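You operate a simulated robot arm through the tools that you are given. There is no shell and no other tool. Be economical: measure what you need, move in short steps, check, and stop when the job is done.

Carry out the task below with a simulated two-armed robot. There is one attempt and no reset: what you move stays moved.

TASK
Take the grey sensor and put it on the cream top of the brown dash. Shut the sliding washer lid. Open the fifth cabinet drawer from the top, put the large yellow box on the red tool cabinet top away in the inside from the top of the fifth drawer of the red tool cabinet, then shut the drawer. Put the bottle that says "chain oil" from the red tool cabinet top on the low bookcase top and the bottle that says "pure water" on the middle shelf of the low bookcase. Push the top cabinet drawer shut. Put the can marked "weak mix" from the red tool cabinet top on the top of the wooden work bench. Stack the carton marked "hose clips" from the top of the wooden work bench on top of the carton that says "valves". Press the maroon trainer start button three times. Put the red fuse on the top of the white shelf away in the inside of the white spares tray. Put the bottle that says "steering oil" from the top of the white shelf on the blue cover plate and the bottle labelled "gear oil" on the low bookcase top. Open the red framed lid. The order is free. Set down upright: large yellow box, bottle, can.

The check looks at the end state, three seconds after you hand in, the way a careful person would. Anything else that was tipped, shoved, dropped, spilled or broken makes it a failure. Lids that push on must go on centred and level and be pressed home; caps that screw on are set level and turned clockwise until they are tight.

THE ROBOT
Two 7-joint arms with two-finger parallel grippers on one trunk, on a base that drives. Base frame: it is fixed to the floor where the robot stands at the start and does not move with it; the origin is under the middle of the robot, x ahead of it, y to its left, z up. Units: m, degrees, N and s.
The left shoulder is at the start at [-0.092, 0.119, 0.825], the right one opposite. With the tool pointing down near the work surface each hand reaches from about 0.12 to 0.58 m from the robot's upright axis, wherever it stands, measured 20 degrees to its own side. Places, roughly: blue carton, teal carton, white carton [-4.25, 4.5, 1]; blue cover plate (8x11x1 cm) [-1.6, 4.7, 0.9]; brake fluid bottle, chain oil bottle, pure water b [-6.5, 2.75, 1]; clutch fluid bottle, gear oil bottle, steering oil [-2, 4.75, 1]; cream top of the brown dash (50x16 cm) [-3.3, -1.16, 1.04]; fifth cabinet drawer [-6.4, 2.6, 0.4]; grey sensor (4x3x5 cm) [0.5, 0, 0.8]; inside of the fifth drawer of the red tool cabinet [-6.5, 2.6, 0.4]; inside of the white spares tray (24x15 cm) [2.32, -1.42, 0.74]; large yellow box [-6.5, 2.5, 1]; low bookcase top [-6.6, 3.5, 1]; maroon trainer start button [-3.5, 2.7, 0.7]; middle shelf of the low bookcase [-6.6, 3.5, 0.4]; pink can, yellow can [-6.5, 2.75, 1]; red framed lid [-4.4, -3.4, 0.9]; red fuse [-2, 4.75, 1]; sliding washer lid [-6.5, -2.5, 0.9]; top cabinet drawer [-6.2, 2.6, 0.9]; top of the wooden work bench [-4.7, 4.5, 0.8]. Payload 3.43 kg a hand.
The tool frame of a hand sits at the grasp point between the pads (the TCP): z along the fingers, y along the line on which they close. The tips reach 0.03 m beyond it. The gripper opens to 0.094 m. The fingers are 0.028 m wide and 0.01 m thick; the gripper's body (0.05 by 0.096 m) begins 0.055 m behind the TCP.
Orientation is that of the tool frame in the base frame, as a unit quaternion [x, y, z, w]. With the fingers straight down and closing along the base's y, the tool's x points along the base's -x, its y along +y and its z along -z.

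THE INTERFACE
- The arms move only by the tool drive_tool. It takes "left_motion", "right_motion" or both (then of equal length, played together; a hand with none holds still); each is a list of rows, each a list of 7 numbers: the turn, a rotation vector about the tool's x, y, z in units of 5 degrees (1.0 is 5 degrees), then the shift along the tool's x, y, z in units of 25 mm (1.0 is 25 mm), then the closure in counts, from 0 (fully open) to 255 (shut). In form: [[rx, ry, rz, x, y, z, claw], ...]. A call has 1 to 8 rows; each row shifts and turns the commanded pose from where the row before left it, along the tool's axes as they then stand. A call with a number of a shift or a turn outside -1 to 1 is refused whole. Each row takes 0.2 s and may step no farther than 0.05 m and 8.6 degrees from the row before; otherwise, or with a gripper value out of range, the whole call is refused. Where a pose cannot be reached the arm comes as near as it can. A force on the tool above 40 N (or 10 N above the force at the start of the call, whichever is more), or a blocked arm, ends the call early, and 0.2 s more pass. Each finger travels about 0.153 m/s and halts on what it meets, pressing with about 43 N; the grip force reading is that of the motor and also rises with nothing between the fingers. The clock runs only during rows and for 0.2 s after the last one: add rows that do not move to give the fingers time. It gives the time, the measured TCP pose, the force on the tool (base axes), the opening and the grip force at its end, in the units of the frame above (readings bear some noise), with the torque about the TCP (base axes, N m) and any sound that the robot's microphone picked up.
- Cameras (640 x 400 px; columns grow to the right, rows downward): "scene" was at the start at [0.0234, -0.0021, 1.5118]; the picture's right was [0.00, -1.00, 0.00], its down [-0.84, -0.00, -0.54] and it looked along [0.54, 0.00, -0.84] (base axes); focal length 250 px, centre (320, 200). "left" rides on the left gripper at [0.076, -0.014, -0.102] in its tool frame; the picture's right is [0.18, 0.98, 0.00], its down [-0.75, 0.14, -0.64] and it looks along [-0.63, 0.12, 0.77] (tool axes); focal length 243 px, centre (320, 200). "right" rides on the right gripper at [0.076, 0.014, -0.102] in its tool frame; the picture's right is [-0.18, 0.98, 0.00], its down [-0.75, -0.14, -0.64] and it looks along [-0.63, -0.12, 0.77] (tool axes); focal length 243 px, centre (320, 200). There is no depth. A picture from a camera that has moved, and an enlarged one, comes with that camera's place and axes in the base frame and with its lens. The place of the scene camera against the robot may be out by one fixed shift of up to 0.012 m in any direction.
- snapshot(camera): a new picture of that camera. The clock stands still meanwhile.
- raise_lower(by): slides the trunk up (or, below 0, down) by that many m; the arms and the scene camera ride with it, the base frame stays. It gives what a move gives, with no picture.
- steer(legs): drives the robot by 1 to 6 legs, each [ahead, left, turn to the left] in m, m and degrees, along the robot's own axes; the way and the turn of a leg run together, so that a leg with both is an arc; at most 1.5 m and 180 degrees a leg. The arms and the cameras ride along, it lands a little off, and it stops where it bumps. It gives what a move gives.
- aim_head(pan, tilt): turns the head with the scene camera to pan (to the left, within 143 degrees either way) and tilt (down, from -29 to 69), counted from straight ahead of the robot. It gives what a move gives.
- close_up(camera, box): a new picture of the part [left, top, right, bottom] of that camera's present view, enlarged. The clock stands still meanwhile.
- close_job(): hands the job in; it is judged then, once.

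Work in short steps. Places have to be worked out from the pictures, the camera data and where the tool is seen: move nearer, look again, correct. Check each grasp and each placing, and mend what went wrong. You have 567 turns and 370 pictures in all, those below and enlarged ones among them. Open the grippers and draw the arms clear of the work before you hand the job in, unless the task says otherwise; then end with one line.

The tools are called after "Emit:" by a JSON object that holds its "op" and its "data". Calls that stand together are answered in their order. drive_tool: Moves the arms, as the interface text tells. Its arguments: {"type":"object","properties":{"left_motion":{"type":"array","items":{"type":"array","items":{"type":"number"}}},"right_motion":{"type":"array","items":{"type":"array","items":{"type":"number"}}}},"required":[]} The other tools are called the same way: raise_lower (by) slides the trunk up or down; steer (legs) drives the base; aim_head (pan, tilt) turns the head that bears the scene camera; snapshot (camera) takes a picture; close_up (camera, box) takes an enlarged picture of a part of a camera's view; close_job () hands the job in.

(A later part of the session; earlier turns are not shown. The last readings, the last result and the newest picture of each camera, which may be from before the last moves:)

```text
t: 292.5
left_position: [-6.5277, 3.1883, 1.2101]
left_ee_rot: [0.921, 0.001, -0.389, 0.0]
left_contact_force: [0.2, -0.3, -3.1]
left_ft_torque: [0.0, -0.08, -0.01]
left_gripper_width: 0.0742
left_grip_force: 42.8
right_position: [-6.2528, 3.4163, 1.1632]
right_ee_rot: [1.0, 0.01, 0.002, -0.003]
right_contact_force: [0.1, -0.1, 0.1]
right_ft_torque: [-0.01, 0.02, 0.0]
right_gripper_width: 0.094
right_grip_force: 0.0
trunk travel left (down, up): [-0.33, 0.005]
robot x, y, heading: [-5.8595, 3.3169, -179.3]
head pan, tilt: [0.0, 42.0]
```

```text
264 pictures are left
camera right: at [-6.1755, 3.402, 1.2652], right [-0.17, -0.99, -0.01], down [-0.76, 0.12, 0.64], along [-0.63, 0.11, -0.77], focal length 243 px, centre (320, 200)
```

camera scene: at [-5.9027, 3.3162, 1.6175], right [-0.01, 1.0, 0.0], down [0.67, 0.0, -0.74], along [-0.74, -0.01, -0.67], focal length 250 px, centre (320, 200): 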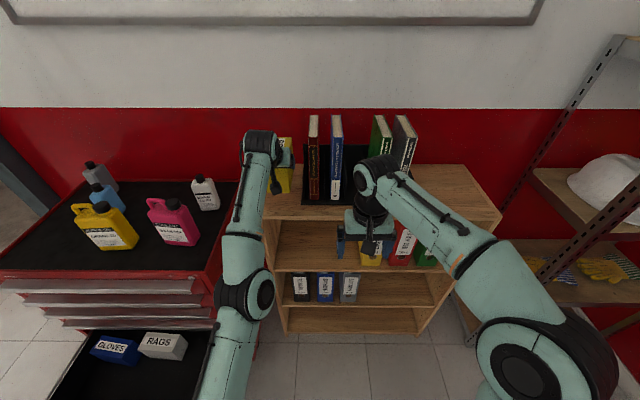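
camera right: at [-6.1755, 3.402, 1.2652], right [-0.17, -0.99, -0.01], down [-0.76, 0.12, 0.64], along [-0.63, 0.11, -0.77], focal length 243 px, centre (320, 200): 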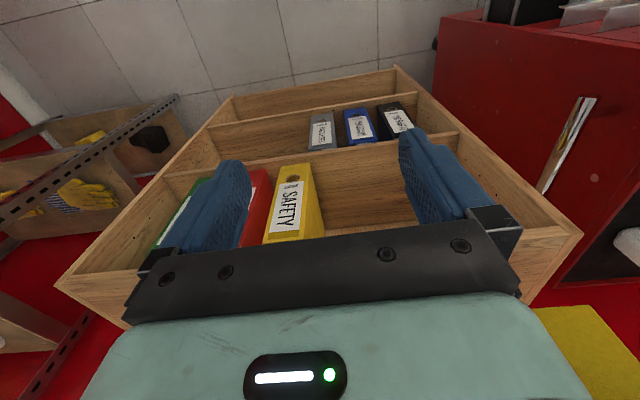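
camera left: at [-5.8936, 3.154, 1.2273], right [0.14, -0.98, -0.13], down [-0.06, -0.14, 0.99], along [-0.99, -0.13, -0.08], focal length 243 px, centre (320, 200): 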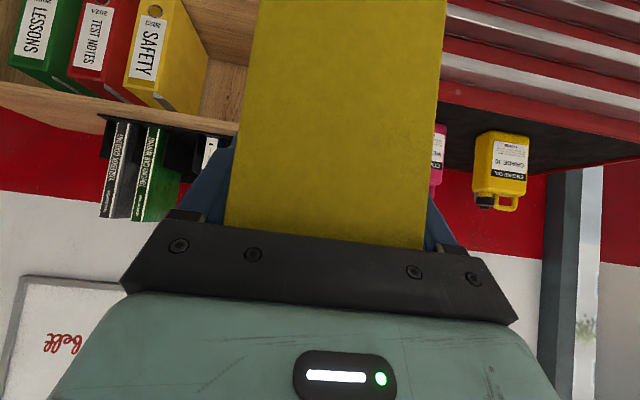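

I advance 5.5 cm, then lower the box vertically toward the top.

Emit:
{"op": "steer", "data": {"legs": [[0.055, 0.01, 0]]}}

Emit:
{"op": "drive_tool", "data": {"left_motion": [[0, 0, 0, 0.7, 0, 0.68, 255], [0, 0, 0, 0.7, 0, 0.68, 255], [0, 0, 0, 0.7, 0, 0.68, 255], [0, 0, 0, 0.6, 0, 0.58, 255]]}}

Emit:
{"op": "snapshot", "data": {"camera": "scene"}}

Emit:
{"op": "snapshot", "data": {"camera": "right"}}

```text
t: 293.5
left_position: [-6.5804, 3.1792, 1.2107]
left_ee_rot: [0.921, -0.001, -0.389, -0.002]
left_contact_force: [0.4, -0.2, -3.3]
left_ft_torque: [0.0, -0.06, 0.01]
left_gripper_width: 0.0742
left_grip_force: 43.2
right_position: [-6.3059, 3.4078, 1.1638]
right_ee_rot: [1.0, 0.008, 0.0, -0.003]
right_contact_force: [1.2, 0.0, -0.7]
right_ft_torque: [0.0, 0.0, 0.04]
right_gripper_width: 0.0936
right_grip_force: 0.1
trunk travel left (down, up): [-0.33, 0.005]
robot x, y, heading: [-5.9138, 3.3109, -179.7]
head pan, tilt: [0.0, 42.0]
```

```text
t: 294.5
left_position: [-6.6179, 3.1832, 1.1307]
left_ee_rot: [0.921, 0.0, -0.389, -0.001]
left_contact_force: [0.4, 0.0, -2.9]
left_ft_torque: [-0.05, -0.06, 0.01]
left_gripper_width: 0.074
left_grip_force: 43.2
left hand out of reach, approached as far as the arm can: row 1, 2, 3, 4
right_position: [-6.3074, 3.4067, 1.1625]
right_ee_rot: [1.0, 0.008, 0.001, -0.004]
right_contact_force: [-0.7, 1.3, 0.2]
right_ft_torque: [0.01, -0.02, 0.03]
right_gripper_width: 0.0941
right_grip_force: 0.0
trunk travel left (down, up): [-0.33, 0.005]
robot x, y, heading: [-5.9151, 3.3069, -179.7]
head pan, tilt: [0.0, 42.0]
```

```text
263 pictures are left
camera scene: at [-5.9577, 3.3062, 1.6176], right [-0.01, 1.0, 0.0], down [0.67, 0.0, -0.74], along [-0.74, 0.0, -0.67], focal length 250 px, centre (320, 200)
```

scene: 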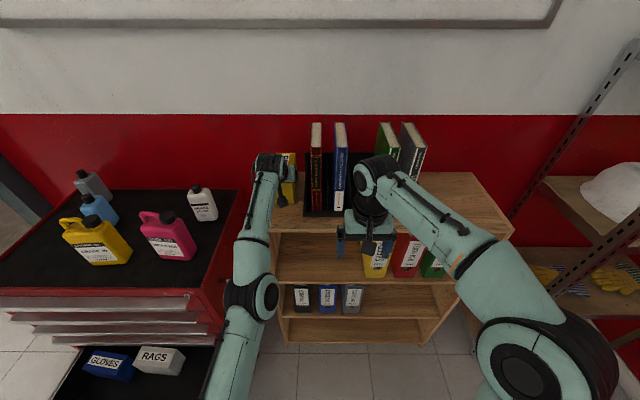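

```text
262 pictures are left
camera right: at [-6.2303, 3.3924, 1.2655], right [-0.17, -0.99, -0.01], down [-0.76, 0.12, 0.64], along [-0.63, 0.11, -0.77], focal length 243 px, centre (320, 200)
```

right: 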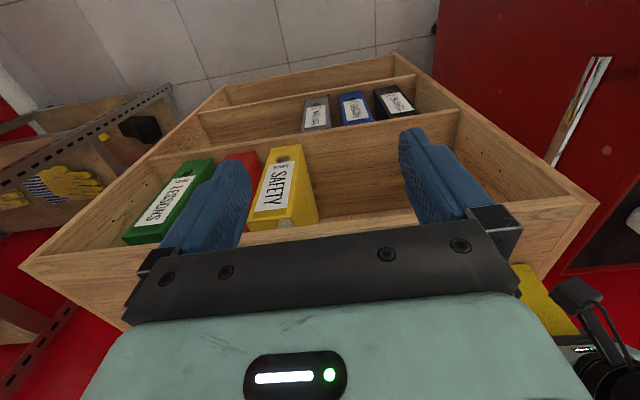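

The arm tracks imprecisely here. I lower in small steps and watch the readings.

Emit:
{"op": "drive_tool", "data": {"left_motion": [[0, 0, 0, 0.5, 0, 0.3, 255], [0, 0, 0, 0.5, 0, 0.3, 255], [0, 0, 0, 0.5, 0, 0.3, 255]]}}

Emit:
{"op": "close_up", "data": {"camera": "scene", "box": [230, 120, 390, 240]}}

```text
t: 295.1
left_position: [-6.624, 3.1822, 1.1279]
left_ee_rot: [0.914, 0.0, -0.405, -0.002]
left_contact_force: [7.8, -1.0, 15.9]
left_ft_torque: [-0.16, -1.56, 0.06]
left_gripper_width: 0.0742
left_grip_force: 42.7
left hand out of reach, approached as far as the arm can: row 1, 2, 3
right_position: [-6.3056, 3.4067, 1.1634]
right_ee_rot: [1.0, 0.008, 0.001, -0.005]
right_contact_force: [0.1, -0.2, -0.1]
right_ft_torque: [-0.02, -0.01, -0.01]
right_gripper_width: 0.0938
right_grip_force: 0.0
trunk travel left (down, up): [-0.33, 0.005]
robot x, y, heading: [-5.9124, 3.3062, -179.8]
head pan, tilt: [0.0, 42.0]
stopped in row 3 (left hand): the force on the tool passed its limit at 46 N (the readings are from after the stop); the commanded pose is now the measured one
```

```text
3.33 times, centred on (310, 180) of scene
camera zoom: at [-5.9556, 3.3066, 1.6176], right [-0.01, 1.0, 0.0], down [0.67, 0.0, -0.74], along [-0.74, 0.0, -0.67], focal length 832 px, centre (353, 267)
```

zoom: 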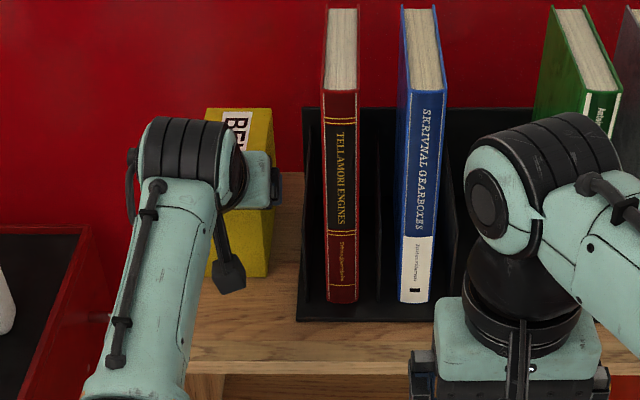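

Contact at the box's bottom, so the top is near z = 1.02. I open slightly and withdraw along the fingers.

Emit:
{"op": "drive_tool", "data": {"left_motion": [[0, 0, 0, 0, 0, 0, 120], [0, 0, 0, 0, 0, 0, 22], [0, 0, 0, 0, 0, 0, 22]]}}

Emit:
{"op": "drive_tool", "data": {"left_motion": [[0, 0, 0, -0.2, 0, -0.5, 22], [0, 0, 0, 0, 0, -0.8, 22], [0, 0, 0, 0, 0, -1, 22], [0, 0, 0, 0, 0, -1, 22], [0, 0, 0, 0, 0, -1, 22], [0, 0, 0, 0, 0, -1, 22]]}}

Emit:
{"op": "snapshot", "data": {"camera": "scene"}}

Emit:
{"op": "snapshot", "data": {"camera": "left"}}

```text
t: 295.9
left_position: [-6.6224, 3.1823, 1.1269]
left_ee_rot: [0.915, 0.001, -0.404, -0.001]
left_contact_force: [6.0, -0.3, 19.8]
left_ft_torque: [0.01, -0.68, -0.05]
left_gripper_width: 0.0863
left_grip_force: 0.0
right_position: [-6.3042, 3.4063, 1.1634]
right_ee_rot: [1.0, 0.008, 0.0, -0.004]
right_contact_force: [-0.2, 0.8, -0.3]
right_ft_torque: [-0.02, 0.0, -0.05]
right_gripper_width: 0.0943
right_grip_force: 0.0
trunk travel left (down, up): [-0.33, 0.005]
robot x, y, heading: [-5.9168, 3.3066, -179.7]
head pan, tilt: [0.0, 42.0]
```

```text
t: 297.3
left_position: [-6.5707, 3.1861, 1.2365]
left_ee_rot: [0.916, 0.001, -0.401, 0.0]
left_contact_force: [-0.7, 0.5, 0.0]
left_ft_torque: [0.0, 0.0, 0.03]
left_gripper_width: 0.0859
left_grip_force: 0.1
left hand out of reach, approached as far as the arm can: row 2, 3, 4, 5, 6
right_position: [-6.3076, 3.4074, 1.1632]
right_ee_rot: [1.0, 0.008, 0.002, -0.004]
right_contact_force: [-1.0, -0.5, -0.1]
right_ft_torque: [-0.03, -0.01, 0.02]
right_gripper_width: 0.0938
right_grip_force: 0.1
trunk travel left (down, up): [-0.33, 0.005]
robot x, y, heading: [-5.9176, 3.3093, -179.8]
head pan, tilt: [0.0, 42.0]
```

```text
260 pictures are left
camera scene: at [-5.9568, 3.3063, 1.6177], right [-0.01, 1.0, 0.0], down [0.67, 0.0, -0.74], along [-0.74, 0.0, -0.67], focal length 250 px, centre (320, 200)
```

scene: 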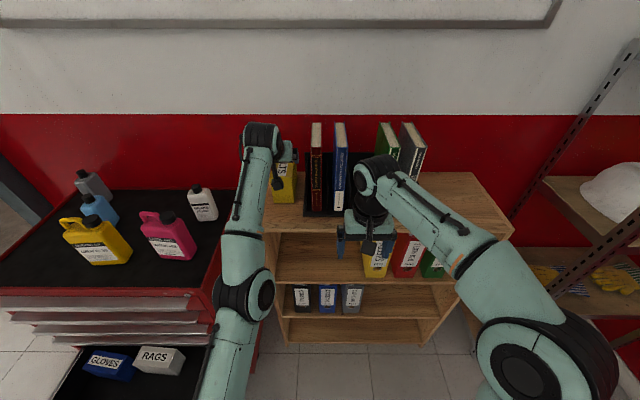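

```text
259 pictures are left
camera left: at [-6.4437, 3.2012, 1.251], right [0.13, -0.98, -0.14], down [-0.04, -0.14, 0.99], along [-0.99, -0.12, -0.06], focal length 243 px, centre (320, 200)
```

left: 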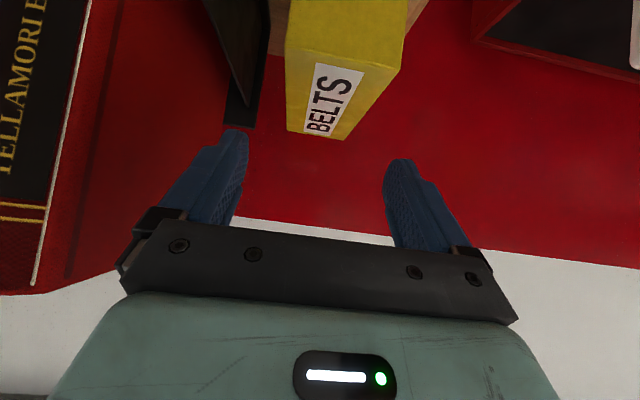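

The box stands on the bookcase top. I back off, bring the left hand closer to the body and turn it upright in the air.

Emit:
{"op": "steer", "data": {"legs": [[-0.35, 0, 0]]}}

Emit:
{"op": "drive_tool", "data": {"left_motion": [[0, 0, 0, 0.8, 0, -0.7, 0], [0, 0, 0, 0.8, 0, -0.7, 0], [0, 0, 0, 0.8, 0, -0.7, 0], [0, 0, 0, 0.8, 0, -0.7, 0], [0, 0, 0, 0.8, 0, -0.7, 0], [0, 0, 0, 0.8, 0, -0.7, 0], [0, 0, 0, 0.8, 0, -0.7, 0], [0, 0, 0, 0.8, 0, -0.7, 0]]}}

Emit:
{"op": "drive_tool", "data": {"left_motion": [[0, 1, 0, 0.8, 0, -0.4, 0], [0, 1, 0, 0.8, 0, -0.4, 0], [0, 1, 0, 0.8, 0, -0.4, 0], [0, 1, 0, 0.8, 0, 0, 0], [0, 1, 0, 0.8, 0, 0, 0], [0, 1, 0, 0.8, 0, 0, 0], [0, 1, 0, 0.5, 0, 0, 0], [0, 1, 0, 0, 0, 0, 0]]}}

Emit:
{"op": "drive_tool", "data": {"left_motion": [[0, 1, 0, 0, 0, 0, 0], [0, 0.4, 0, 0, 0, 0, 0], [0, 0, 0, 0, 0, 0, 0]]}}

Emit:
{"op": "snapshot", "data": {"camera": "scene"}}

```text
t: 299.5
left_position: [-6.2321, 3.1874, 1.2373]
left_ee_rot: [0.916, 0.0, -0.401, -0.001]
left_contact_force: [1.2, 0.6, 0.6]
left_ft_torque: [-0.03, 0.0, 0.01]
left_gripper_width: 0.086
left_grip_force: 0.0
right_position: [-5.9683, 3.4075, 1.1629]
right_ee_rot: [1.0, 0.007, 0.0, -0.003]
right_contact_force: [-0.2, 0.6, 0.9]
right_ft_torque: [-0.02, 0.01, -0.01]
right_gripper_width: 0.0941
right_grip_force: 0.0
trunk travel left (down, up): [-0.33, 0.005]
robot x, y, heading: [-5.5781, 3.3098, -179.6]
head pan, tilt: [0.0, 42.0]
```

```text
t: 301.3
left_position: [-6.1698, 3.2066, 1.3186]
left_ee_rot: [0.916, 0.0, -0.4, -0.002]
left_contact_force: [0.5, 0.4, 0.0]
left_ft_torque: [-0.06, 0.02, 0.0]
left_gripper_width: 0.0938
left_grip_force: 0.2
left hand out of reach, approached as far as the arm can: row 1, 2, 3, 4, 5, 6, 7, 8
right_position: [-5.9666, 3.4087, 1.1626]
right_ee_rot: [1.0, 0.007, 0.001, -0.004]
right_contact_force: [-0.2, 0.0, -0.1]
right_ft_torque: [-0.01, -0.01, 0.04]
right_gripper_width: 0.0941
right_grip_force: 0.0
trunk travel left (down, up): [-0.33, 0.005]
robot x, y, heading: [-5.5759, 3.3096, -179.8]
head pan, tilt: [0.0, 42.0]
```

```text
t: 303.1
left_position: [-6.0567, 3.1926, 1.2741]
left_ee_rot: [0.993, -0.02, -0.113, 0.014]
left_contact_force: [-0.1, -0.1, -0.2]
left_ft_torque: [-0.01, 0.0, 0.02]
left_gripper_width: 0.094
left_grip_force: 0.1
left hand out of reach, approached as far as the arm can: row 2, 4, 6, 7, 8
right_position: [-5.9684, 3.4069, 1.1625]
right_ee_rot: [1.0, 0.007, 0.002, -0.003]
right_contact_force: [-0.1, 0.0, -0.7]
right_ft_torque: [0.0, -0.03, 0.0]
right_gripper_width: 0.0939
right_grip_force: 0.0
trunk travel left (down, up): [-0.33, 0.005]
robot x, y, heading: [-5.5748, 3.3095, -179.5]
head pan, tilt: [0.0, 42.0]
```

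```text
t: 303.9
left_position: [-6.0537, 3.1906, 1.2696]
left_ee_rot: [0.995, -0.02, -0.096, 0.014]
left_contact_force: [0.4, -0.1, 0.1]
left_ft_torque: [0.0, -0.01, 0.0]
left_gripper_width: 0.094
left_grip_force: 0.0
left hand out of reach, approached as far as the arm can: row 1, 2
right_position: [-5.9676, 3.4082, 1.163]
right_ee_rot: [1.0, 0.008, 0.0, -0.004]
right_contact_force: [1.0, 0.7, -0.2]
right_ft_torque: [0.01, 0.0, -0.02]
right_gripper_width: 0.0942
right_grip_force: 0.1
trunk travel left (down, up): [-0.33, 0.005]
robot x, y, heading: [-5.5754, 3.3087, -179.7]
head pan, tilt: [0.0, 42.0]
```

```text
258 pictures are left
camera scene: at [-5.6176, 3.3083, 1.6177], right [-0.01, 1.0, 0.0], down [0.67, 0.0, -0.74], along [-0.74, 0.0, -0.67], focal length 250 px, centre (320, 200)
```

scene: 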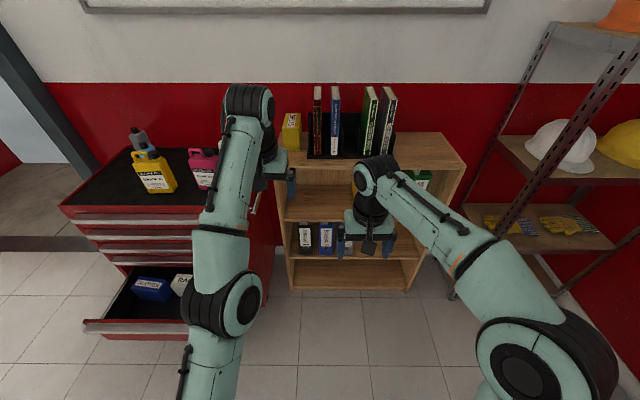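

The left arm is in an awkward elbow posture. I back away for room and swing the hand out to the left and down to free it.

Emit:
{"op": "steer", "data": {"legs": [[-0.4, 0, 0]]}}

Emit:
{"op": "drive_tool", "data": {"left_motion": [[0, 0, 0, -0.5, 1, 0.3, 0], [0, 0, 0, -0.5, 1, 0.3, 0], [0, 0, 0, -0.5, 1, 0.3, 0], [0, 0, 0, -0.5, 1, 0.3, 0], [0, 0, 0, -0.5, 1, 0.3, 0], [0, 0, 0, -0.5, 1, 0.3, 0], [0, 0, 0, -0.5, 1, 0.3, 0], [0, 0, 0, -0.5, 1, 0.3, 0]]}}

Emit:
{"op": "snapshot", "data": {"camera": "scene"}}

```text
t: 306.5
left_position: [-5.6466, 3.1927, 1.2687]
left_ee_rot: [0.995, -0.019, -0.096, 0.014]
left_contact_force: [-0.7, 0.0, -0.2]
left_ft_torque: [-0.01, 0.02, -0.01]
left_gripper_width: 0.0941
left_grip_force: 0.0
right_position: [-5.5604, 3.4104, 1.1627]
right_ee_rot: [1.0, 0.01, 0.001, -0.004]
right_contact_force: [0.3, -0.7, -0.4]
right_ft_torque: [-0.02, -0.05, -0.02]
right_gripper_width: 0.094
right_grip_force: 0.0
trunk travel left (down, up): [-0.33, 0.005]
robot x, y, heading: [-5.1682, 3.3167, -179.5]
head pan, tilt: [0.0, 42.0]
```

```text
t: 308.3
left_position: [-5.6899, 3.0286, 1.2004]
left_ee_rot: [0.995, -0.019, -0.097, 0.014]
left_contact_force: [-0.9, 0.4, -0.3]
left_ft_torque: [0.0, -0.02, -0.01]
left_gripper_width: 0.0939
left_grip_force: 0.1
left hand out of reach, approached as far as the arm can: row 1, 2, 3, 4, 5, 6, 7, 8
right_position: [-5.5597, 3.4092, 1.1623]
right_ee_rot: [1.0, 0.011, 0.002, -0.004]
right_contact_force: [0.2, -0.5, -0.2]
right_ft_torque: [0.04, -0.01, -0.01]
right_gripper_width: 0.0941
right_grip_force: 0.1
trunk travel left (down, up): [-0.33, 0.005]
robot x, y, heading: [-5.1699, 3.3113, -179.4]
head pan, tilt: [0.0, 42.0]
```

```text
257 pictures are left
camera scene: at [-5.21, 3.3104, 1.6177], right [-0.01, 1.0, 0.0], down [0.67, 0.01, -0.74], along [-0.74, -0.01, -0.67], focal length 250 px, centre (320, 200)
```

scene: 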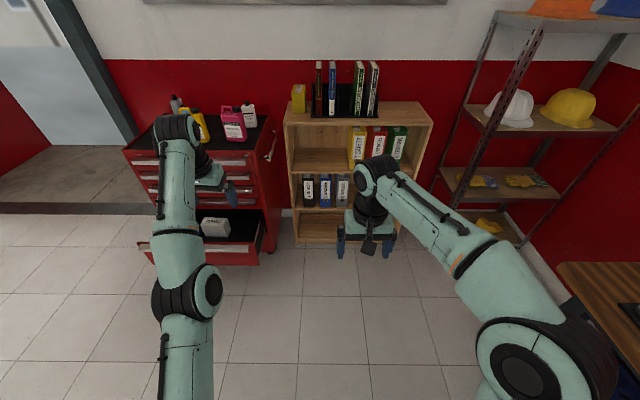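

I try lowering the hand and bringing it inward to let the elbow swing out.

Emit:
{"op": "drive_tool", "data": {"left_motion": [[0, 1, 0, 0, 0, 1, 0], [0, 1, 0, 0, 0, 1, 0], [0, 0, 0, 0, 0, 1, 0], [0, 0, 0, 0, 0, 1, 0], [0, 0, 0, 0, 0, 1, 0], [0, 0, 0, 0, 0, 1, 0], [0, 0, 0, 0, 0, 1, 0], [0, 0, 0, 0, 0, 1, 0]]}}

Emit:
{"op": "snapshot", "data": {"camera": "scene"}}

```text
t: 310.1
left_position: [-5.6873, 3.0249, 0.9962]
left_ee_rot: [1.0, -0.018, -0.01, 0.016]
left_contact_force: [-0.5, -0.2, -0.6]
left_ft_torque: [0.01, 0.03, -0.04]
left_gripper_width: 0.0939
left_grip_force: 0.0
left hand out of reach, approached as far as the arm can: row 1, 2
right_position: [-5.561, 3.41, 1.1628]
right_ee_rot: [1.0, 0.009, 0.001, -0.003]
right_contact_force: [0.2, 0.4, 0.5]
right_ft_torque: [0.0, 0.0, -0.02]
right_gripper_width: 0.094
right_grip_force: 0.1
trunk travel left (down, up): [-0.33, 0.005]
robot x, y, heading: [-5.168, 3.3151, -179.7]
head pan, tilt: [0.0, 42.0]
```

```text
256 pictures are left
camera scene: at [-5.2102, 3.3109, 1.6177], right [-0.01, 1.0, 0.0], down [0.67, 0.01, -0.74], along [-0.74, -0.01, -0.67], focal length 250 px, centre (320, 200)
```

scene: 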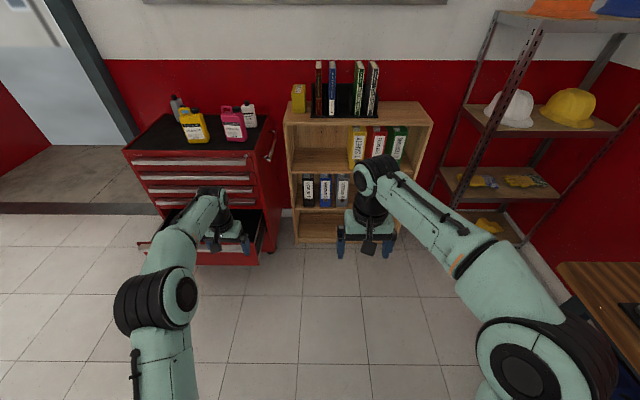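

It tracks again. I bring the hand back toward the body.

Emit:
{"op": "drive_tool", "data": {"left_motion": [[0, 0, 0, 0.9, -0.7, 0, 0], [0, 0, 0, 0.9, -0.7, 0, 0], [0, 0, 0, 0.9, -0.7, 0, 0], [0, 0, 0, 0.9, -0.7, 0, 0], [0, 0, 0, 0.9, -0.7, 0, 0], [0, 0, 0, 0.9, -0.7, 0, 0], [0, 0, 0, 0.9, -0.7, 0, 0], [0, 0, 0, 0.5, -0.5, 0, 0]]}}

Emit:
{"op": "drive_tool", "data": {"left_motion": [[0, 0, 0, 0, 0, -1, 0], [0, 0, 0, 0, 0, -1, 0], [0, 0, 0, 0, 0, -1, 0], [0, 0, 0, 0, 0, -1, 0], [0, 0, 0, 0, 0, -1, 0], [0, 0, 0, 0, 0, -1, 0], [0, 0, 0, 0, 0, -1, 0], [0, 0, 0, 0, 0, -1, 0]]}}

Emit:
{"op": "snapshot", "data": {"camera": "scene"}}

```text
t: 311.9
left_position: [-5.5158, 3.1545, 0.9863]
left_ee_rot: [1.0, -0.017, -0.009, 0.016]
left_contact_force: [0.4, 0.1, 0.8]
left_ft_torque: [0.0, -0.02, -0.01]
left_gripper_width: 0.0939
left_grip_force: 0.1
right_position: [-5.5597, 3.4104, 1.1626]
right_ee_rot: [1.0, 0.01, 0.002, -0.003]
right_contact_force: [0.5, -0.3, 0.2]
right_ft_torque: [0.0, 0.01, 0.01]
right_gripper_width: 0.0942
right_grip_force: 0.1
trunk travel left (down, up): [-0.33, 0.005]
robot x, y, heading: [-5.1678, 3.3137, -179.6]
head pan, tilt: [0.0, 42.0]
```

```text
t: 313.7
left_position: [-5.5095, 3.1604, 1.1872]
left_ee_rot: [1.0, -0.018, -0.009, 0.016]
left_contact_force: [-0.4, 0.2, 0.6]
left_ft_torque: [0.0, -0.01, 0.01]
left_gripper_width: 0.0941
left_grip_force: 0.1
right_position: [-5.5606, 3.4093, 1.1626]
right_ee_rot: [1.0, 0.01, 0.002, -0.004]
right_contact_force: [-0.3, 0.7, -0.9]
right_ft_torque: [-0.02, -0.02, -0.01]
right_gripper_width: 0.0938
right_grip_force: 0.1
trunk travel left (down, up): [-0.33, 0.005]
robot x, y, heading: [-5.1674, 3.3148, -179.6]
head pan, tilt: [0.0, 42.0]
```

```text
255 pictures are left
camera scene: at [-5.21, 3.3112, 1.6177], right [-0.01, 1.0, 0.0], down [0.67, 0.01, -0.74], along [-0.74, -0.01, -0.67], focal length 250 px, centre (320, 200)
```

scene: 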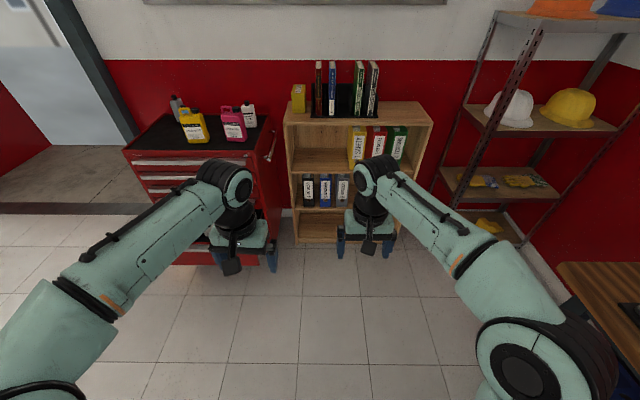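

Posture restored. I correct small tilts, raise the left hand and approach the box on the bookcase (shifted right, away from the drawer).

Emit:
{"op": "drive_tool", "data": {"left_motion": [[0.37, 0.2, 0, 0, 0, -0.8, 0], [0, 0, 0, 0, 0.6, -0.8, 0], [0, 0, 0, 0, 0.6, -0.8, 0], [0, 0, 0, 0, 0.6, 0, 0]]}}

Emit:
{"op": "steer", "data": {"legs": [[0, -0.08, -0.4], [0.7, 0, 0]]}}

Emit:
{"op": "snapshot", "data": {"camera": "scene"}}

Emit:
{"op": "snapshot", "data": {"camera": "left"}}

```text
t: 314.7
left_position: [-5.5093, 3.1145, 1.247]
left_ee_rot: [1.0, -0.018, 0.0, -0.001]
left_contact_force: [0.5, 0.8, 0.1]
left_ft_torque: [-0.02, -0.01, -0.02]
left_gripper_width: 0.094
left_grip_force: 0.0
right_position: [-5.5604, 3.4102, 1.1627]
right_ee_rot: [1.0, 0.01, 0.001, -0.004]
right_contact_force: [-0.5, 0.3, 0.2]
right_ft_torque: [0.0, 0.02, 0.03]
right_gripper_width: 0.0942
right_grip_force: 0.0
trunk travel left (down, up): [-0.33, 0.005]
robot x, y, heading: [-5.1714, 3.3142, -179.6]
head pan, tilt: [0.0, 42.0]
```

```text
t: 319.5
left_position: [-6.2096, 3.1985, 1.2482]
left_ee_rot: [1.0, -0.021, 0.0, -0.001]
left_contact_force: [-0.1, 0.1, -0.2]
left_ft_torque: [0.05, 0.02, 0.01]
left_gripper_width: 0.0941
left_grip_force: 0.1
right_position: [-6.2585, 3.4924, 1.1613]
right_ee_rot: [1.0, 0.006, 0.002, -0.004]
right_contact_force: [0.0, 0.3, 0.1]
right_ft_torque: [0.0, 0.01, -0.04]
right_gripper_width: 0.0938
right_grip_force: 0.1
trunk travel left (down, up): [-0.33, 0.005]
robot x, y, heading: [-5.8721, 3.393, -180.2]
head pan, tilt: [0.0, 42.0]
```

```text
254 pictures are left
camera scene: at [-5.9092, 3.3918, 1.6176], right [0.0, 1.0, 0.0], down [0.67, 0.0, -0.74], along [-0.74, 0.0, -0.67], focal length 250 px, centre (320, 200)
```

scene: 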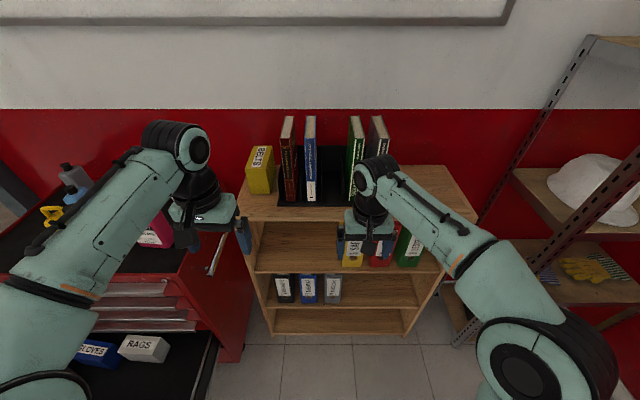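

```text
253 pictures are left
camera left: at [-6.1335, 3.2102, 1.3507], right [0.14, -0.99, 0.0], down [-0.76, -0.11, 0.64], along [-0.64, -0.09, -0.77], focal length 243 px, centre (320, 200)
```

left: 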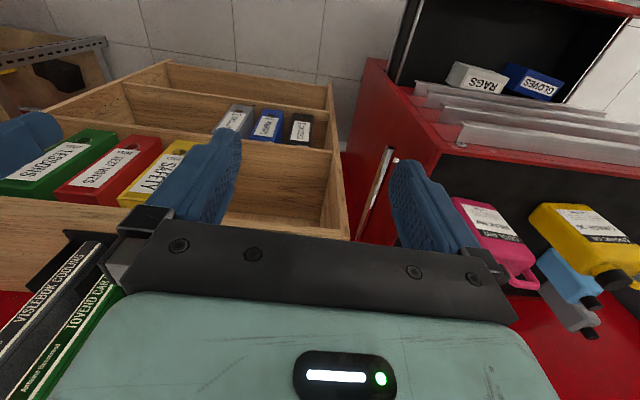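

Emit:
{"op": "steer", "data": {"legs": [[0.16, 0, 0]]}}

Emit:
{"op": "drive_tool", "data": {"left_motion": [[0, 0, 0, -0.9, 0, 0, 0], [0, 0, 0, -0.9, 0, 0, 0], [0, 0, 0, -0.9, 0, 0, 0], [0, 0, 0, -0.9, 0, 0, 0], [0, 0, 0, -0.9, 0, 0, 0]]}}

Emit:
{"op": "snapshot", "data": {"camera": "left"}}

Emit:
{"op": "close_up", "data": {"camera": "scene", "box": [160, 110, 400, 260]}}

```text
t: 320.9
left_position: [-6.3698, 3.2003, 1.2484]
left_ee_rot: [1.0, -0.023, 0.0, 0.001]
left_contact_force: [0.5, 0.4, 0.0]
left_ft_torque: [0.02, -0.04, -0.03]
left_gripper_width: 0.0942
left_grip_force: 0.0
right_position: [-6.4164, 3.4954, 1.1627]
right_ee_rot: [1.0, 0.004, 0.001, -0.004]
right_contact_force: [-0.7, -0.1, 0.0]
right_ft_torque: [0.01, 0.04, 0.02]
right_gripper_width: 0.0939
right_grip_force: 0.2
trunk travel left (down, up): [-0.33, 0.005]
robot x, y, heading: [-6.0292, 3.3942, 179.7]
head pan, tilt: [0.0, 42.0]
```

```text
t: 322.1
left_position: [-6.4714, 3.2039, 1.2493]
left_ee_rot: [1.0, -0.024, 0.001, 0.0]
left_contact_force: [0.6, 0.0, 0.0]
left_ft_torque: [0.01, -0.02, 0.0]
left_gripper_width: 0.0938
left_grip_force: 0.0
left hand out of reach, approached as far as the arm can: row 5
right_position: [-6.417, 3.4963, 1.1634]
right_ee_rot: [1.0, 0.004, 0.001, -0.003]
right_contact_force: [-0.7, -0.2, -0.2]
right_ft_torque: [-0.02, 0.01, 0.01]
right_gripper_width: 0.0942
right_grip_force: 0.1
trunk travel left (down, up): [-0.33, 0.005]
robot x, y, heading: [-6.0242, 3.3944, 179.9]
head pan, tilt: [0.0, 42.0]
```

```text
252 pictures are left
camera left: at [-6.3932, 3.215, 1.3525], right [0.14, -0.99, 0.0], down [-0.76, -0.11, 0.64], along [-0.64, -0.09, -0.77], focal length 243 px, centre (320, 200)
```

left: 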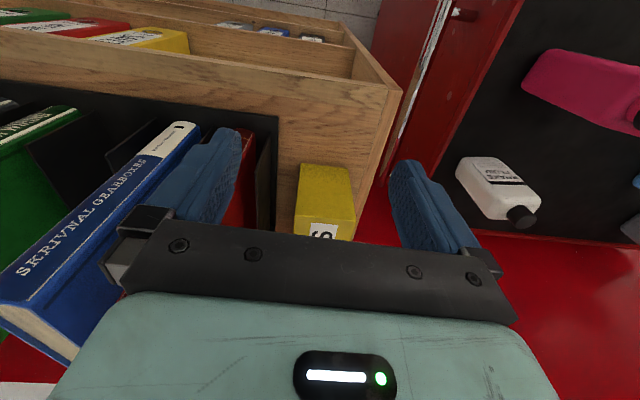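

```text
2.67 times, centred on (280, 185) of scene
camera zoom: at [-6.0676, 3.3923, 1.6177], right [0.0, 1.0, 0.0], down [0.67, 0.0, -0.74], along [-0.74, 0.0, -0.67], focal length 666 px, centre (427, 240)
```

zoom: 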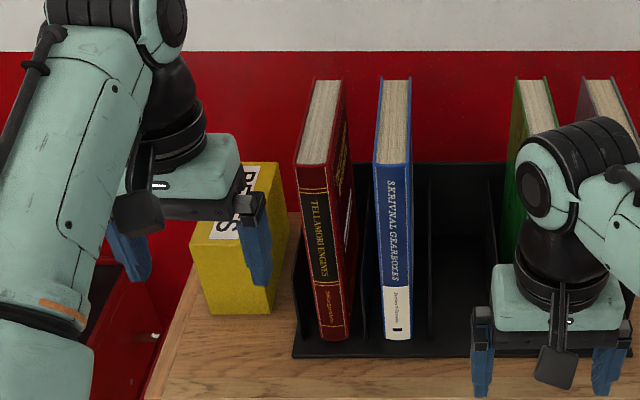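

The box front is near x = -6.58, top z 1.145. I retract the right hand a little, edge forward, then move the left hand down and over the box.

Emit:
{"op": "drive_tool", "data": {"right_motion": [[0, 0, 0, 0.8, 0, 0, 0], [0, 0, 0, 0.8, 0, 0, 0], [0, 0, 0, 0.8, 0, 0, 0], [0, 0, 0, 0.8, 0, 0, 0]], "left_motion": [[0, 0, 0.25, 0.3, 0.3, 0, 0], [0, 0, 0.25, 0, 0.3, 0, 0], [0, 0, 0, 0, 0.3, 0, 0], [0, 0, 0, 0, 0.3, 0, 0]]}}

Emit:
{"op": "steer", "data": {"legs": [[0.07, 0, 0]]}}

Emit:
{"op": "drive_tool", "data": {"left_motion": [[0, 0, 0, -0.3, 0, 0.8, 0], [0, 0, 0, -0.4, 0, 0.8, 0], [0, 0, 0, -0.5, 0, 0.8, 0], [0, 0, 0, -0.6, 0, 0.6, 0]]}}

Emit:
{"op": "snapshot", "data": {"camera": "left"}}

Emit:
{"op": "close_up", "data": {"camera": "scene", "box": [160, 110, 400, 260]}}

```text
t: 323.1
left_position: [-6.4652, 3.1738, 1.2494]
left_ee_rot: [0.999, -0.046, 0.0, 0.001]
left_contact_force: [0.3, 0.6, 0.0]
left_ft_torque: [0.0, -0.01, -0.01]
left_gripper_width: 0.094
left_grip_force: 0.1
right_position: [-6.3345, 3.4955, 1.1634]
right_ee_rot: [1.0, 0.004, 0.001, -0.004]
right_contact_force: [1.0, 0.9, 0.1]
right_ft_torque: [-0.01, 0.0, 0.01]
right_gripper_width: 0.0942
right_grip_force: 0.1
trunk travel left (down, up): [-0.33, 0.005]
robot x, y, heading: [-6.0276, 3.3905, 179.7]
head pan, tilt: [0.0, 42.0]
```

```text
t: 324.1
left_position: [-6.5337, 3.1757, 1.2482]
left_ee_rot: [0.999, -0.046, 0.0, 0.0]
left_contact_force: [0.5, 0.7, 0.1]
left_ft_torque: [-0.03, -0.02, 0.02]
left_gripper_width: 0.0944
left_grip_force: 0.0
right_position: [-6.4033, 3.4982, 1.1642]
right_ee_rot: [1.0, 0.004, 0.001, -0.003]
right_contact_force: [0.2, -0.1, 0.3]
right_ft_torque: [-0.01, -0.07, -0.02]
right_gripper_width: 0.0939
right_grip_force: 0.1
trunk travel left (down, up): [-0.33, 0.005]
robot x, y, heading: [-6.0936, 3.3975, 180.0]
head pan, tilt: [0.0, 42.0]
```

```text
t: 325.1
left_position: [-6.5798, 3.1797, 1.1717]
left_ee_rot: [0.999, -0.046, -0.001, 0.0]
left_contact_force: [-0.2, 0.1, -0.2]
left_ft_torque: [-0.04, -0.05, 0.01]
left_gripper_width: 0.0938
left_grip_force: 0.0
right_position: [-6.4043, 3.4976, 1.1644]
right_ee_rot: [1.0, 0.002, 0.001, -0.003]
right_contact_force: [0.3, -0.8, -0.4]
right_ft_torque: [0.03, 0.01, -0.01]
right_gripper_width: 0.0938
right_grip_force: 0.0
trunk travel left (down, up): [-0.33, 0.005]
robot x, y, heading: [-6.0966, 3.3916, 179.9]
head pan, tilt: [0.0, 42.0]
```

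```text
250 pictures are left
camera left: at [-6.5027, 3.1873, 1.2751], right [0.09, -1.0, 0.0], down [-0.76, -0.07, 0.64], along [-0.64, -0.06, -0.77], focal length 243 px, centre (320, 200)
```

left: 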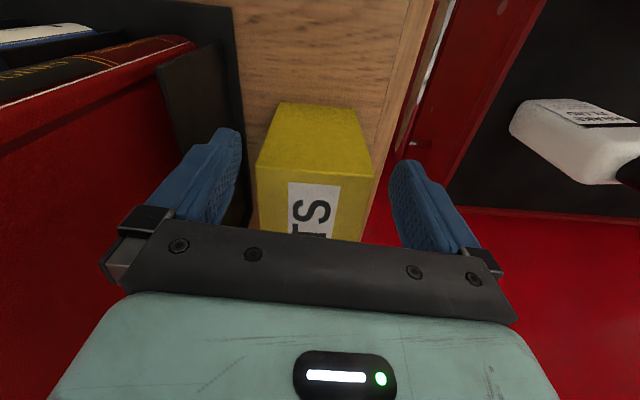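

```text
2.67 times, centred on (280, 185) of scene
camera zoom: at [-6.1368, 3.3927, 1.6176], right [0.01, 1.0, 0.0], down [0.67, 0.0, -0.74], along [-0.74, 0.0, -0.67], focal length 666 px, centre (427, 240)
```

zoom: 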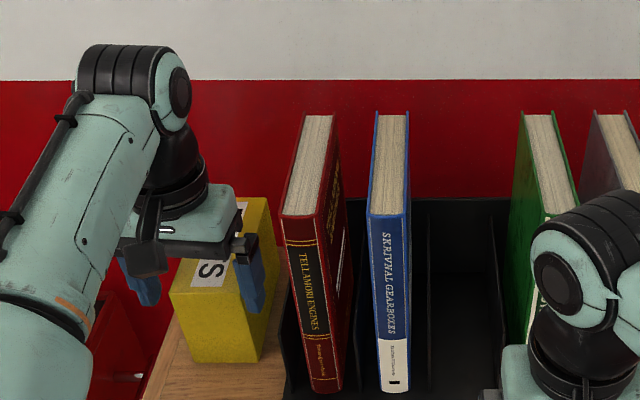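

Box top-front edge refined to (-6.605, 3.18, 1.12). I square the yaw and move to (-6.65, 1.085).

Emit:
{"op": "drive_tool", "data": {"left_motion": [[0, 0, -1, 0, 0, 0.4, 0], [0, 0, 0, -0.5, 0, 0.7, 0], [0, 0, 0, -0.6, 0, 0.7, 0], [0, 0, 0, -0.6, 0, 0.7, 0], [0, 0, 0, -0.6, 0, 0.7, 0], [0, 0, 0, -0.4, 0, 0.3, 0]]}}

Emit:
{"op": "snapshot", "data": {"camera": "left"}}

```text
t: 326.3
left_position: [-6.6343, 3.1817, 1.1059]
left_ee_rot: [1.0, -0.002, -0.009, -0.002]
left_contact_force: [8.0, 1.3, 13.4]
left_ft_torque: [-0.34, 0.06, 0.15]
left_gripper_width: 0.094
left_grip_force: 0.1
right_position: [-6.4035, 3.4974, 1.1634]
right_ee_rot: [1.0, 0.003, 0.001, -0.003]
right_contact_force: [-0.4, -0.5, -0.4]
right_ft_torque: [-0.03, -0.03, 0.03]
right_gripper_width: 0.094
right_grip_force: 0.1
trunk travel left (down, up): [-0.33, 0.005]
robot x, y, heading: [-6.0959, 3.3952, 179.6]
head pan, tilt: [0.0, 42.0]
stopped in row 6 (left hand): the force on the tool passed its limit at 49 N (the readings are from after the stop); the commanded pose is now the measured one
```

```text
248 pictures are left
camera left: at [-6.5555, 3.1962, 1.2066], right [0.18, -0.98, -0.01], down [-0.74, -0.14, 0.65], along [-0.64, -0.11, -0.76], focal length 243 px, centre (320, 200)
```

left: 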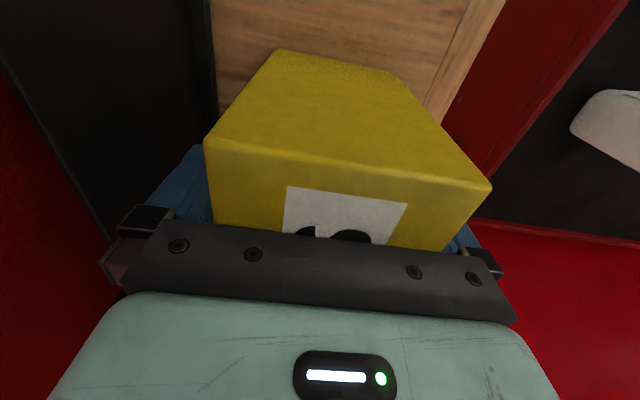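

The palm touched the box top, so its top is at about 1.155. I rise 8 mm and close.

Emit:
{"op": "drive_tool", "data": {"left_motion": [[0, 0, 0, 0, 0, -0.35, 0], [0, 0, 0, 0, 0, 0, 255], [0, 0, 0, 0, 0, 0, 255], [0, 0, 0, 0, 0, 0, 255]]}}

Emit:
{"op": "drive_tool", "data": {"left_motion": [[0, 0, 0, 0, 0, -0.5, 255], [0, 0, 0, 0, 0, -0.8, 255], [0, 0, 0, 0, 0, -0.8, 255]]}}

Emit:
{"op": "snapshot", "data": {"camera": "left"}}

Emit:
{"op": "snapshot", "data": {"camera": "scene"}}

```text
t: 327.3
left_position: [-6.6362, 3.1821, 1.1107]
left_ee_rot: [1.0, -0.002, -0.006, -0.002]
left_contact_force: [0.9, 0.2, 0.5]
left_ft_torque: [0.0, -0.06, 0.0]
left_gripper_width: 0.0742
left_grip_force: 43.4
right_position: [-6.4049, 3.4977, 1.1644]
right_ee_rot: [1.0, 0.003, 0.003, -0.003]
right_contact_force: [0.1, -0.9, 0.4]
right_ft_torque: [0.02, 0.02, 0.0]
right_gripper_width: 0.0938
right_grip_force: 0.1
trunk travel left (down, up): [-0.33, 0.005]
robot x, y, heading: [-6.0943, 3.3958, 179.7]
head pan, tilt: [0.0, 42.0]
```

```text
t: 328.1
left_position: [-6.6201, 3.1834, 1.1501]
left_ee_rot: [1.0, -0.001, -0.006, -0.001]
left_contact_force: [0.9, 0.2, -3.5]
left_ft_torque: [-0.02, -0.05, 0.0]
left_gripper_width: 0.074
left_grip_force: 42.9
left hand out of reach, approached as far as the arm can: row 2, 3
right_position: [-6.4041, 3.497, 1.1636]
right_ee_rot: [1.0, 0.003, 0.001, -0.003]
right_contact_force: [0.5, 0.0, 0.0]
right_ft_torque: [0.01, 0.01, -0.02]
right_gripper_width: 0.094
right_grip_force: 0.1
trunk travel left (down, up): [-0.33, 0.005]
robot x, y, heading: [-6.0941, 3.3938, 179.8]
head pan, tilt: [0.0, 42.0]
```

```text
247 pictures are left
camera left: at [-6.5422, 3.1977, 1.2517], right [0.18, -0.98, -0.01], down [-0.75, -0.14, 0.65], along [-0.64, -0.11, -0.76], focal length 243 px, centre (320, 200)
```

left: 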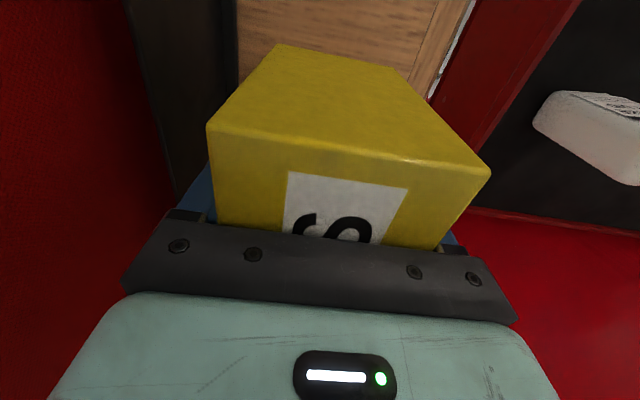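

```text
246 pictures are left
camera scene: at [-6.1355, 3.3925, 1.6177], right [0.01, 1.0, 0.0], down [0.67, 0.0, -0.74], along [-0.74, 0.0, -0.67], focal length 250 px, centre (320, 200)
```

scene: 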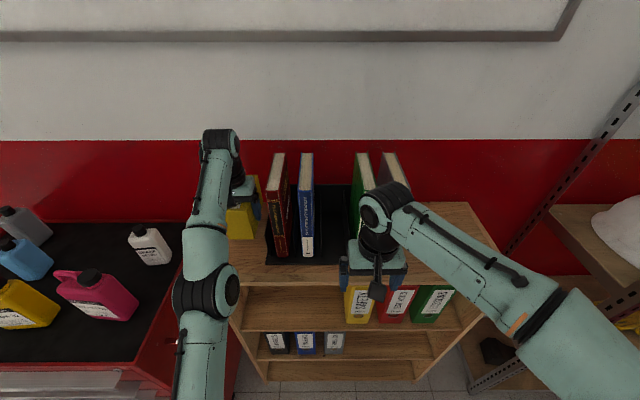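

The box is lifted clear. I back away with the base and bring the hand down and in to restore the arm's posture.

Emit:
{"op": "steer", "data": {"legs": [[-0.6, 0, 0]]}}

Emit:
{"op": "drive_tool", "data": {"left_motion": [[0, 0, 0, 0, 0, 0.9, 255], [0, 0, 0, 0, 0, 0.9, 255], [0, 0, 0, 0, 0, 0.9, 255], [0, 0, 0, 0, 0, 0.9, 255], [0, 0, 0, 0.5, 0, 0.9, 255], [0, 0, 0, 0.5, 0, 0.9, 255], [0, 0, 0, 0.5, 0, 0.5, 255], [0, 0, 0, 0.5, 0, 0, 255]]}}

Emit:
{"op": "snapshot", "data": {"camera": "scene"}}

```text
t: 331.5
left_position: [-6.0154, 3.1784, 1.1495]
left_ee_rot: [1.0, 0.002, -0.006, -0.002]
left_contact_force: [0.7, 0.9, -2.6]
left_ft_torque: [-0.03, -0.07, 0.0]
left_gripper_width: 0.0742
left_grip_force: 43.2
right_position: [-5.8011, 3.4934, 1.1636]
right_ee_rot: [1.0, 0.007, 0.002, -0.003]
right_contact_force: [-0.1, -1.4, 0.8]
right_ft_torque: [0.02, -0.02, 0.01]
right_gripper_width: 0.0938
right_grip_force: 0.1
trunk travel left (down, up): [-0.33, 0.005]
robot x, y, heading: [-5.4916, 3.3917, -179.9]
head pan, tilt: [0.0, 42.0]
```

```text
t: 333.3
left_position: [-5.9641, 3.1789, 1.0004]
left_ee_rot: [1.0, 0.002, -0.006, -0.002]
left_contact_force: [-0.4, 0.2, -2.5]
left_ft_torque: [0.03, -0.09, -0.01]
left_gripper_width: 0.0739
left_grip_force: 43.2
right_position: [-5.7998, 3.4938, 1.1648]
right_ee_rot: [1.0, 0.007, 0.001, -0.003]
right_contact_force: [-0.9, -0.5, -0.3]
right_ft_torque: [-0.02, 0.0, 0.0]
right_gripper_width: 0.0937
right_grip_force: 0.0
trunk travel left (down, up): [-0.33, 0.005]
robot x, y, heading: [-5.4921, 3.3934, -180.2]
head pan, tilt: [0.0, 42.0]
```

```text
245 pictures are left
camera scene: at [-5.5317, 3.3912, 1.6176], right [0.0, 1.0, 0.0], down [0.67, 0.0, -0.74], along [-0.74, 0.0, -0.67], focal length 250 px, centre (320, 200)
```

scene: 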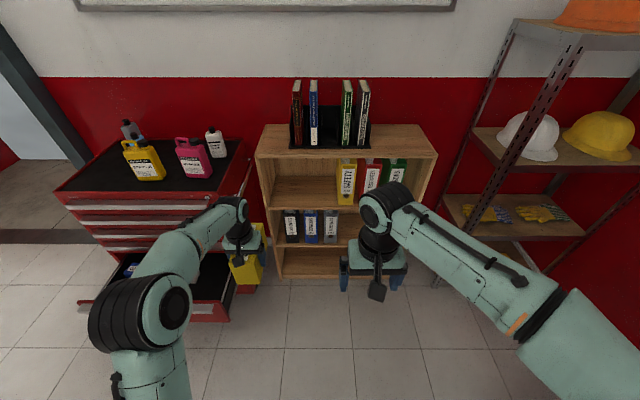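

Now I align over the drawer: target TCP (-6.10, 2.785).

Emit:
{"op": "steer", "data": {"legs": [[0, 0.39, 0], [0.135, 0, 0]]}}

Emit:
{"op": "raise_lower", "data": {"by": -0.3}}

Emit:
{"op": "snapshot", "data": {"camera": "scene"}}

Emit:
{"op": "snapshot", "data": {"camera": "left"}}

```text
t: 338.1
left_position: [-6.0983, 2.8061, 1.0012]
left_ee_rot: [1.0, -0.003, -0.006, -0.002]
left_contact_force: [1.0, -1.0, -3.6]
left_ft_torque: [0.02, -0.1, 0.01]
left_gripper_width: 0.0743
left_grip_force: 43.2
right_position: [-5.9309, 3.1184, 1.1634]
right_ee_rot: [1.0, 0.003, 0.0, -0.004]
right_contact_force: [0.6, 0.3, 0.1]
right_ft_torque: [0.01, -0.03, -0.01]
right_gripper_width: 0.0941
right_grip_force: 0.0
trunk travel left (down, up): [-0.33, 0.005]
robot x, y, heading: [-5.626, 3.0179, 179.5]
head pan, tilt: [0.0, 42.0]
```

```text
t: 341.1
left_position: [-6.099, 2.8069, 0.7009]
left_ee_rot: [1.0, -0.002, -0.006, -0.002]
left_contact_force: [-0.7, -0.5, -3.6]
left_ft_torque: [0.0, -0.08, 0.0]
left_gripper_width: 0.0741
left_grip_force: 42.7
right_position: [-5.9319, 3.1188, 0.8639]
right_ee_rot: [1.0, 0.002, 0.002, -0.004]
right_contact_force: [0.3, -0.1, 0.3]
right_ft_torque: [-0.02, 0.01, 0.02]
right_gripper_width: 0.094
right_grip_force: 0.1
trunk travel left (down, up): [-0.03, 0.305]
robot x, y, heading: [-5.6226, 3.0191, 179.5]
head pan, tilt: [0.0, 42.0]
```

```text
244 pictures are left
camera scene: at [-5.7097, 3.0141, 1.3052], right [0.01, 1.0, 0.0], down [0.67, 0.0, -0.74], along [-0.74, 0.0, -0.67], focal length 250 px, centre (320, 200)
```

scene: 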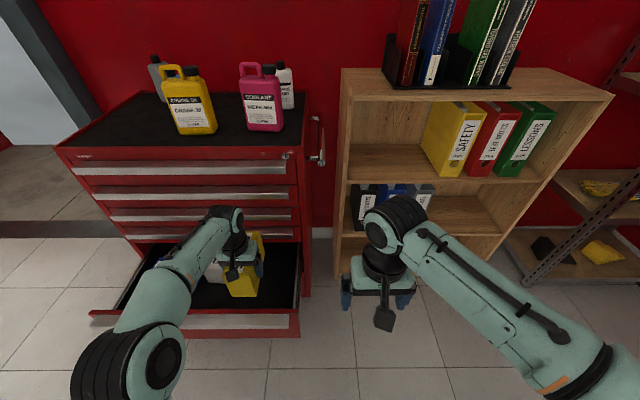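

```text
243 pictures are left
camera left: at [-6.021, 2.82, 0.8031], right [0.18, -0.98, -0.01], down [-0.75, -0.14, 0.65], along [-0.64, -0.11, -0.76], focal length 243 px, centre (320, 200)
```

left: 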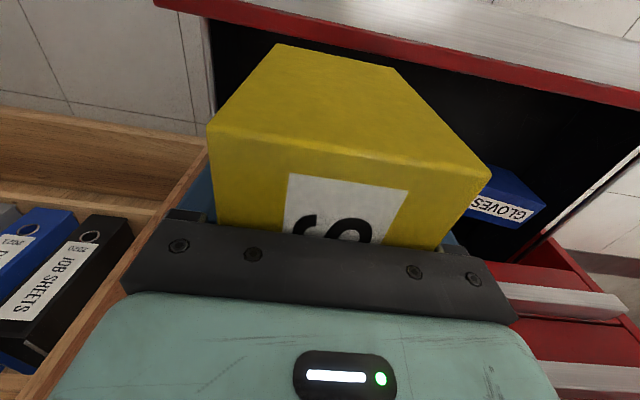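

I shift 4 cm left (−y) and 3 cm inward for clearance, then lower toward the drawer floor.

Emit:
{"op": "drive_tool", "data": {"left_motion": [[0, 0, 0, -0.6, 0.8, 0, 255], [0, 0, 0, -0.6, 0.8, 0, 255], [0, 0, 0, 0, 0, 0.9, 255], [0, 0, 0, 0, 0, 0.9, 255], [0, 0, 0, 0, 0, 0.9, 255], [0, 0, 0, 0, 0, 0.9, 255]]}}

Emit:
{"op": "snapshot", "data": {"camera": "left"}}

Emit:
{"op": "snapshot", "data": {"camera": "scene"}}

```text
t: 342.5
left_position: [-6.1315, 2.7688, 0.6109]
left_ee_rot: [1.0, -0.002, -0.005, -0.002]
left_contact_force: [0.0, 0.3, -3.3]
left_ft_torque: [0.0, -0.08, 0.04]
left_gripper_width: 0.0738
left_grip_force: 42.6
right_position: [-5.933, 3.118, 0.8644]
right_ee_rot: [1.0, 0.003, 0.001, -0.004]
right_contact_force: [-1.1, -0.2, -0.1]
right_ft_torque: [0.0, 0.02, 0.02]
right_gripper_width: 0.0941
right_grip_force: 0.1
trunk travel left (down, up): [-0.03, 0.305]
robot x, y, heading: [-5.6217, 3.0149, 179.8]
head pan, tilt: [0.0, 42.0]
```

```text
242 pictures are left
camera left: at [-6.0531, 2.7815, 0.7125], right [0.18, -0.98, -0.01], down [-0.75, -0.14, 0.65], along [-0.64, -0.11, -0.76], focal length 243 px, centre (320, 200)
```

left: 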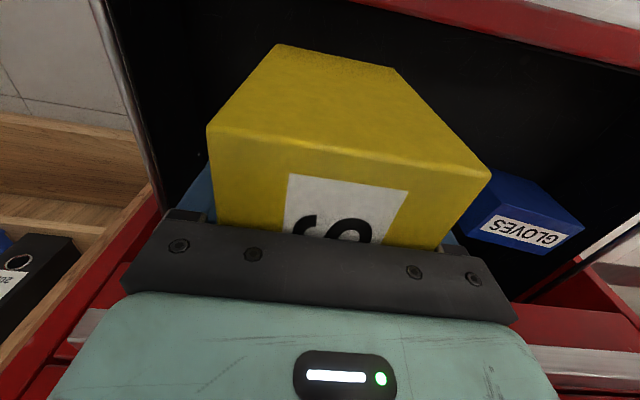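

```text
241 pictures are left
camera scene: at [-5.7099, 3.0141, 1.3051], right [0.01, 1.0, 0.0], down [0.67, 0.0, -0.74], along [-0.74, 0.0, -0.67], focal length 250 px, centre (320, 200)
```

scene: 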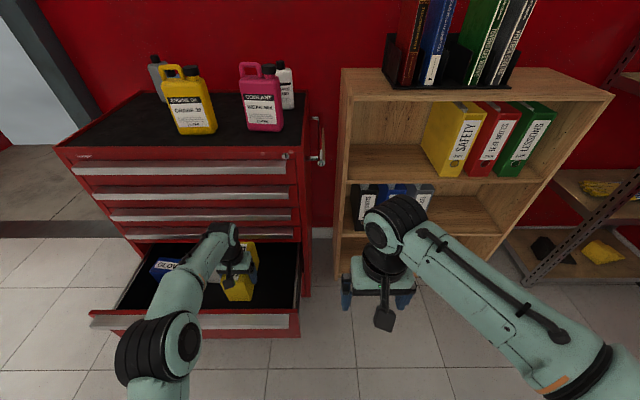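

Clear so far. I lower further, slowing near the floor.

Emit:
{"op": "drive_tool", "data": {"left_motion": [[0, 0, 0, 0, 0, 0.8, 255], [0, 0, 0, 0, 0, 0.8, 255], [0, 0, 0, 0, 0, 0.8, 255], [0, 0, 0, 0, 0, 0.6, 255], [0, 0, 0, 0, 0, 0.4, 255], [0, 0, 0, 0, 0, 0.3, 255], [0, 0, 0, 0, 0, 0.3, 255], [0, 0, 0, 0, 0, 0.3, 255]]}}

Emit:
{"op": "snapshot", "data": {"camera": "left"}}

```text
t: 344.3
left_position: [-6.1317, 2.7672, 0.5044]
left_ee_rot: [1.0, -0.002, -0.006, -0.002]
left_contact_force: [-0.4, -0.5, -3.4]
left_ft_torque: [0.0, -0.08, 0.0]
left_gripper_width: 0.0739
left_grip_force: 42.7
right_position: [-5.9318, 3.1192, 0.8637]
right_ee_rot: [1.0, 0.003, 0.002, -0.004]
right_contact_force: [0.9, 0.2, 0.0]
right_ft_torque: [-0.02, -0.01, -0.02]
right_gripper_width: 0.0943
right_grip_force: 0.0
trunk travel left (down, up): [-0.03, 0.305]
robot x, y, heading: [-5.624, 3.0173, 179.8]
head pan, tilt: [0.0, 42.0]
```

```text
240 pictures are left
camera left: at [-6.0546, 2.7811, 0.6062], right [0.18, -0.98, -0.01], down [-0.75, -0.14, 0.65], along [-0.64, -0.11, -0.76], focal length 243 px, centre (320, 200)
```

left: 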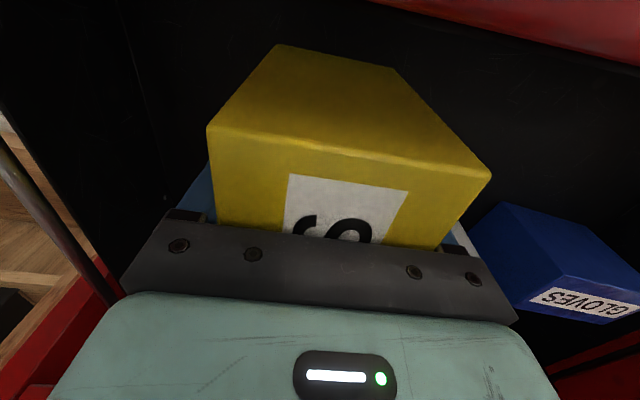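

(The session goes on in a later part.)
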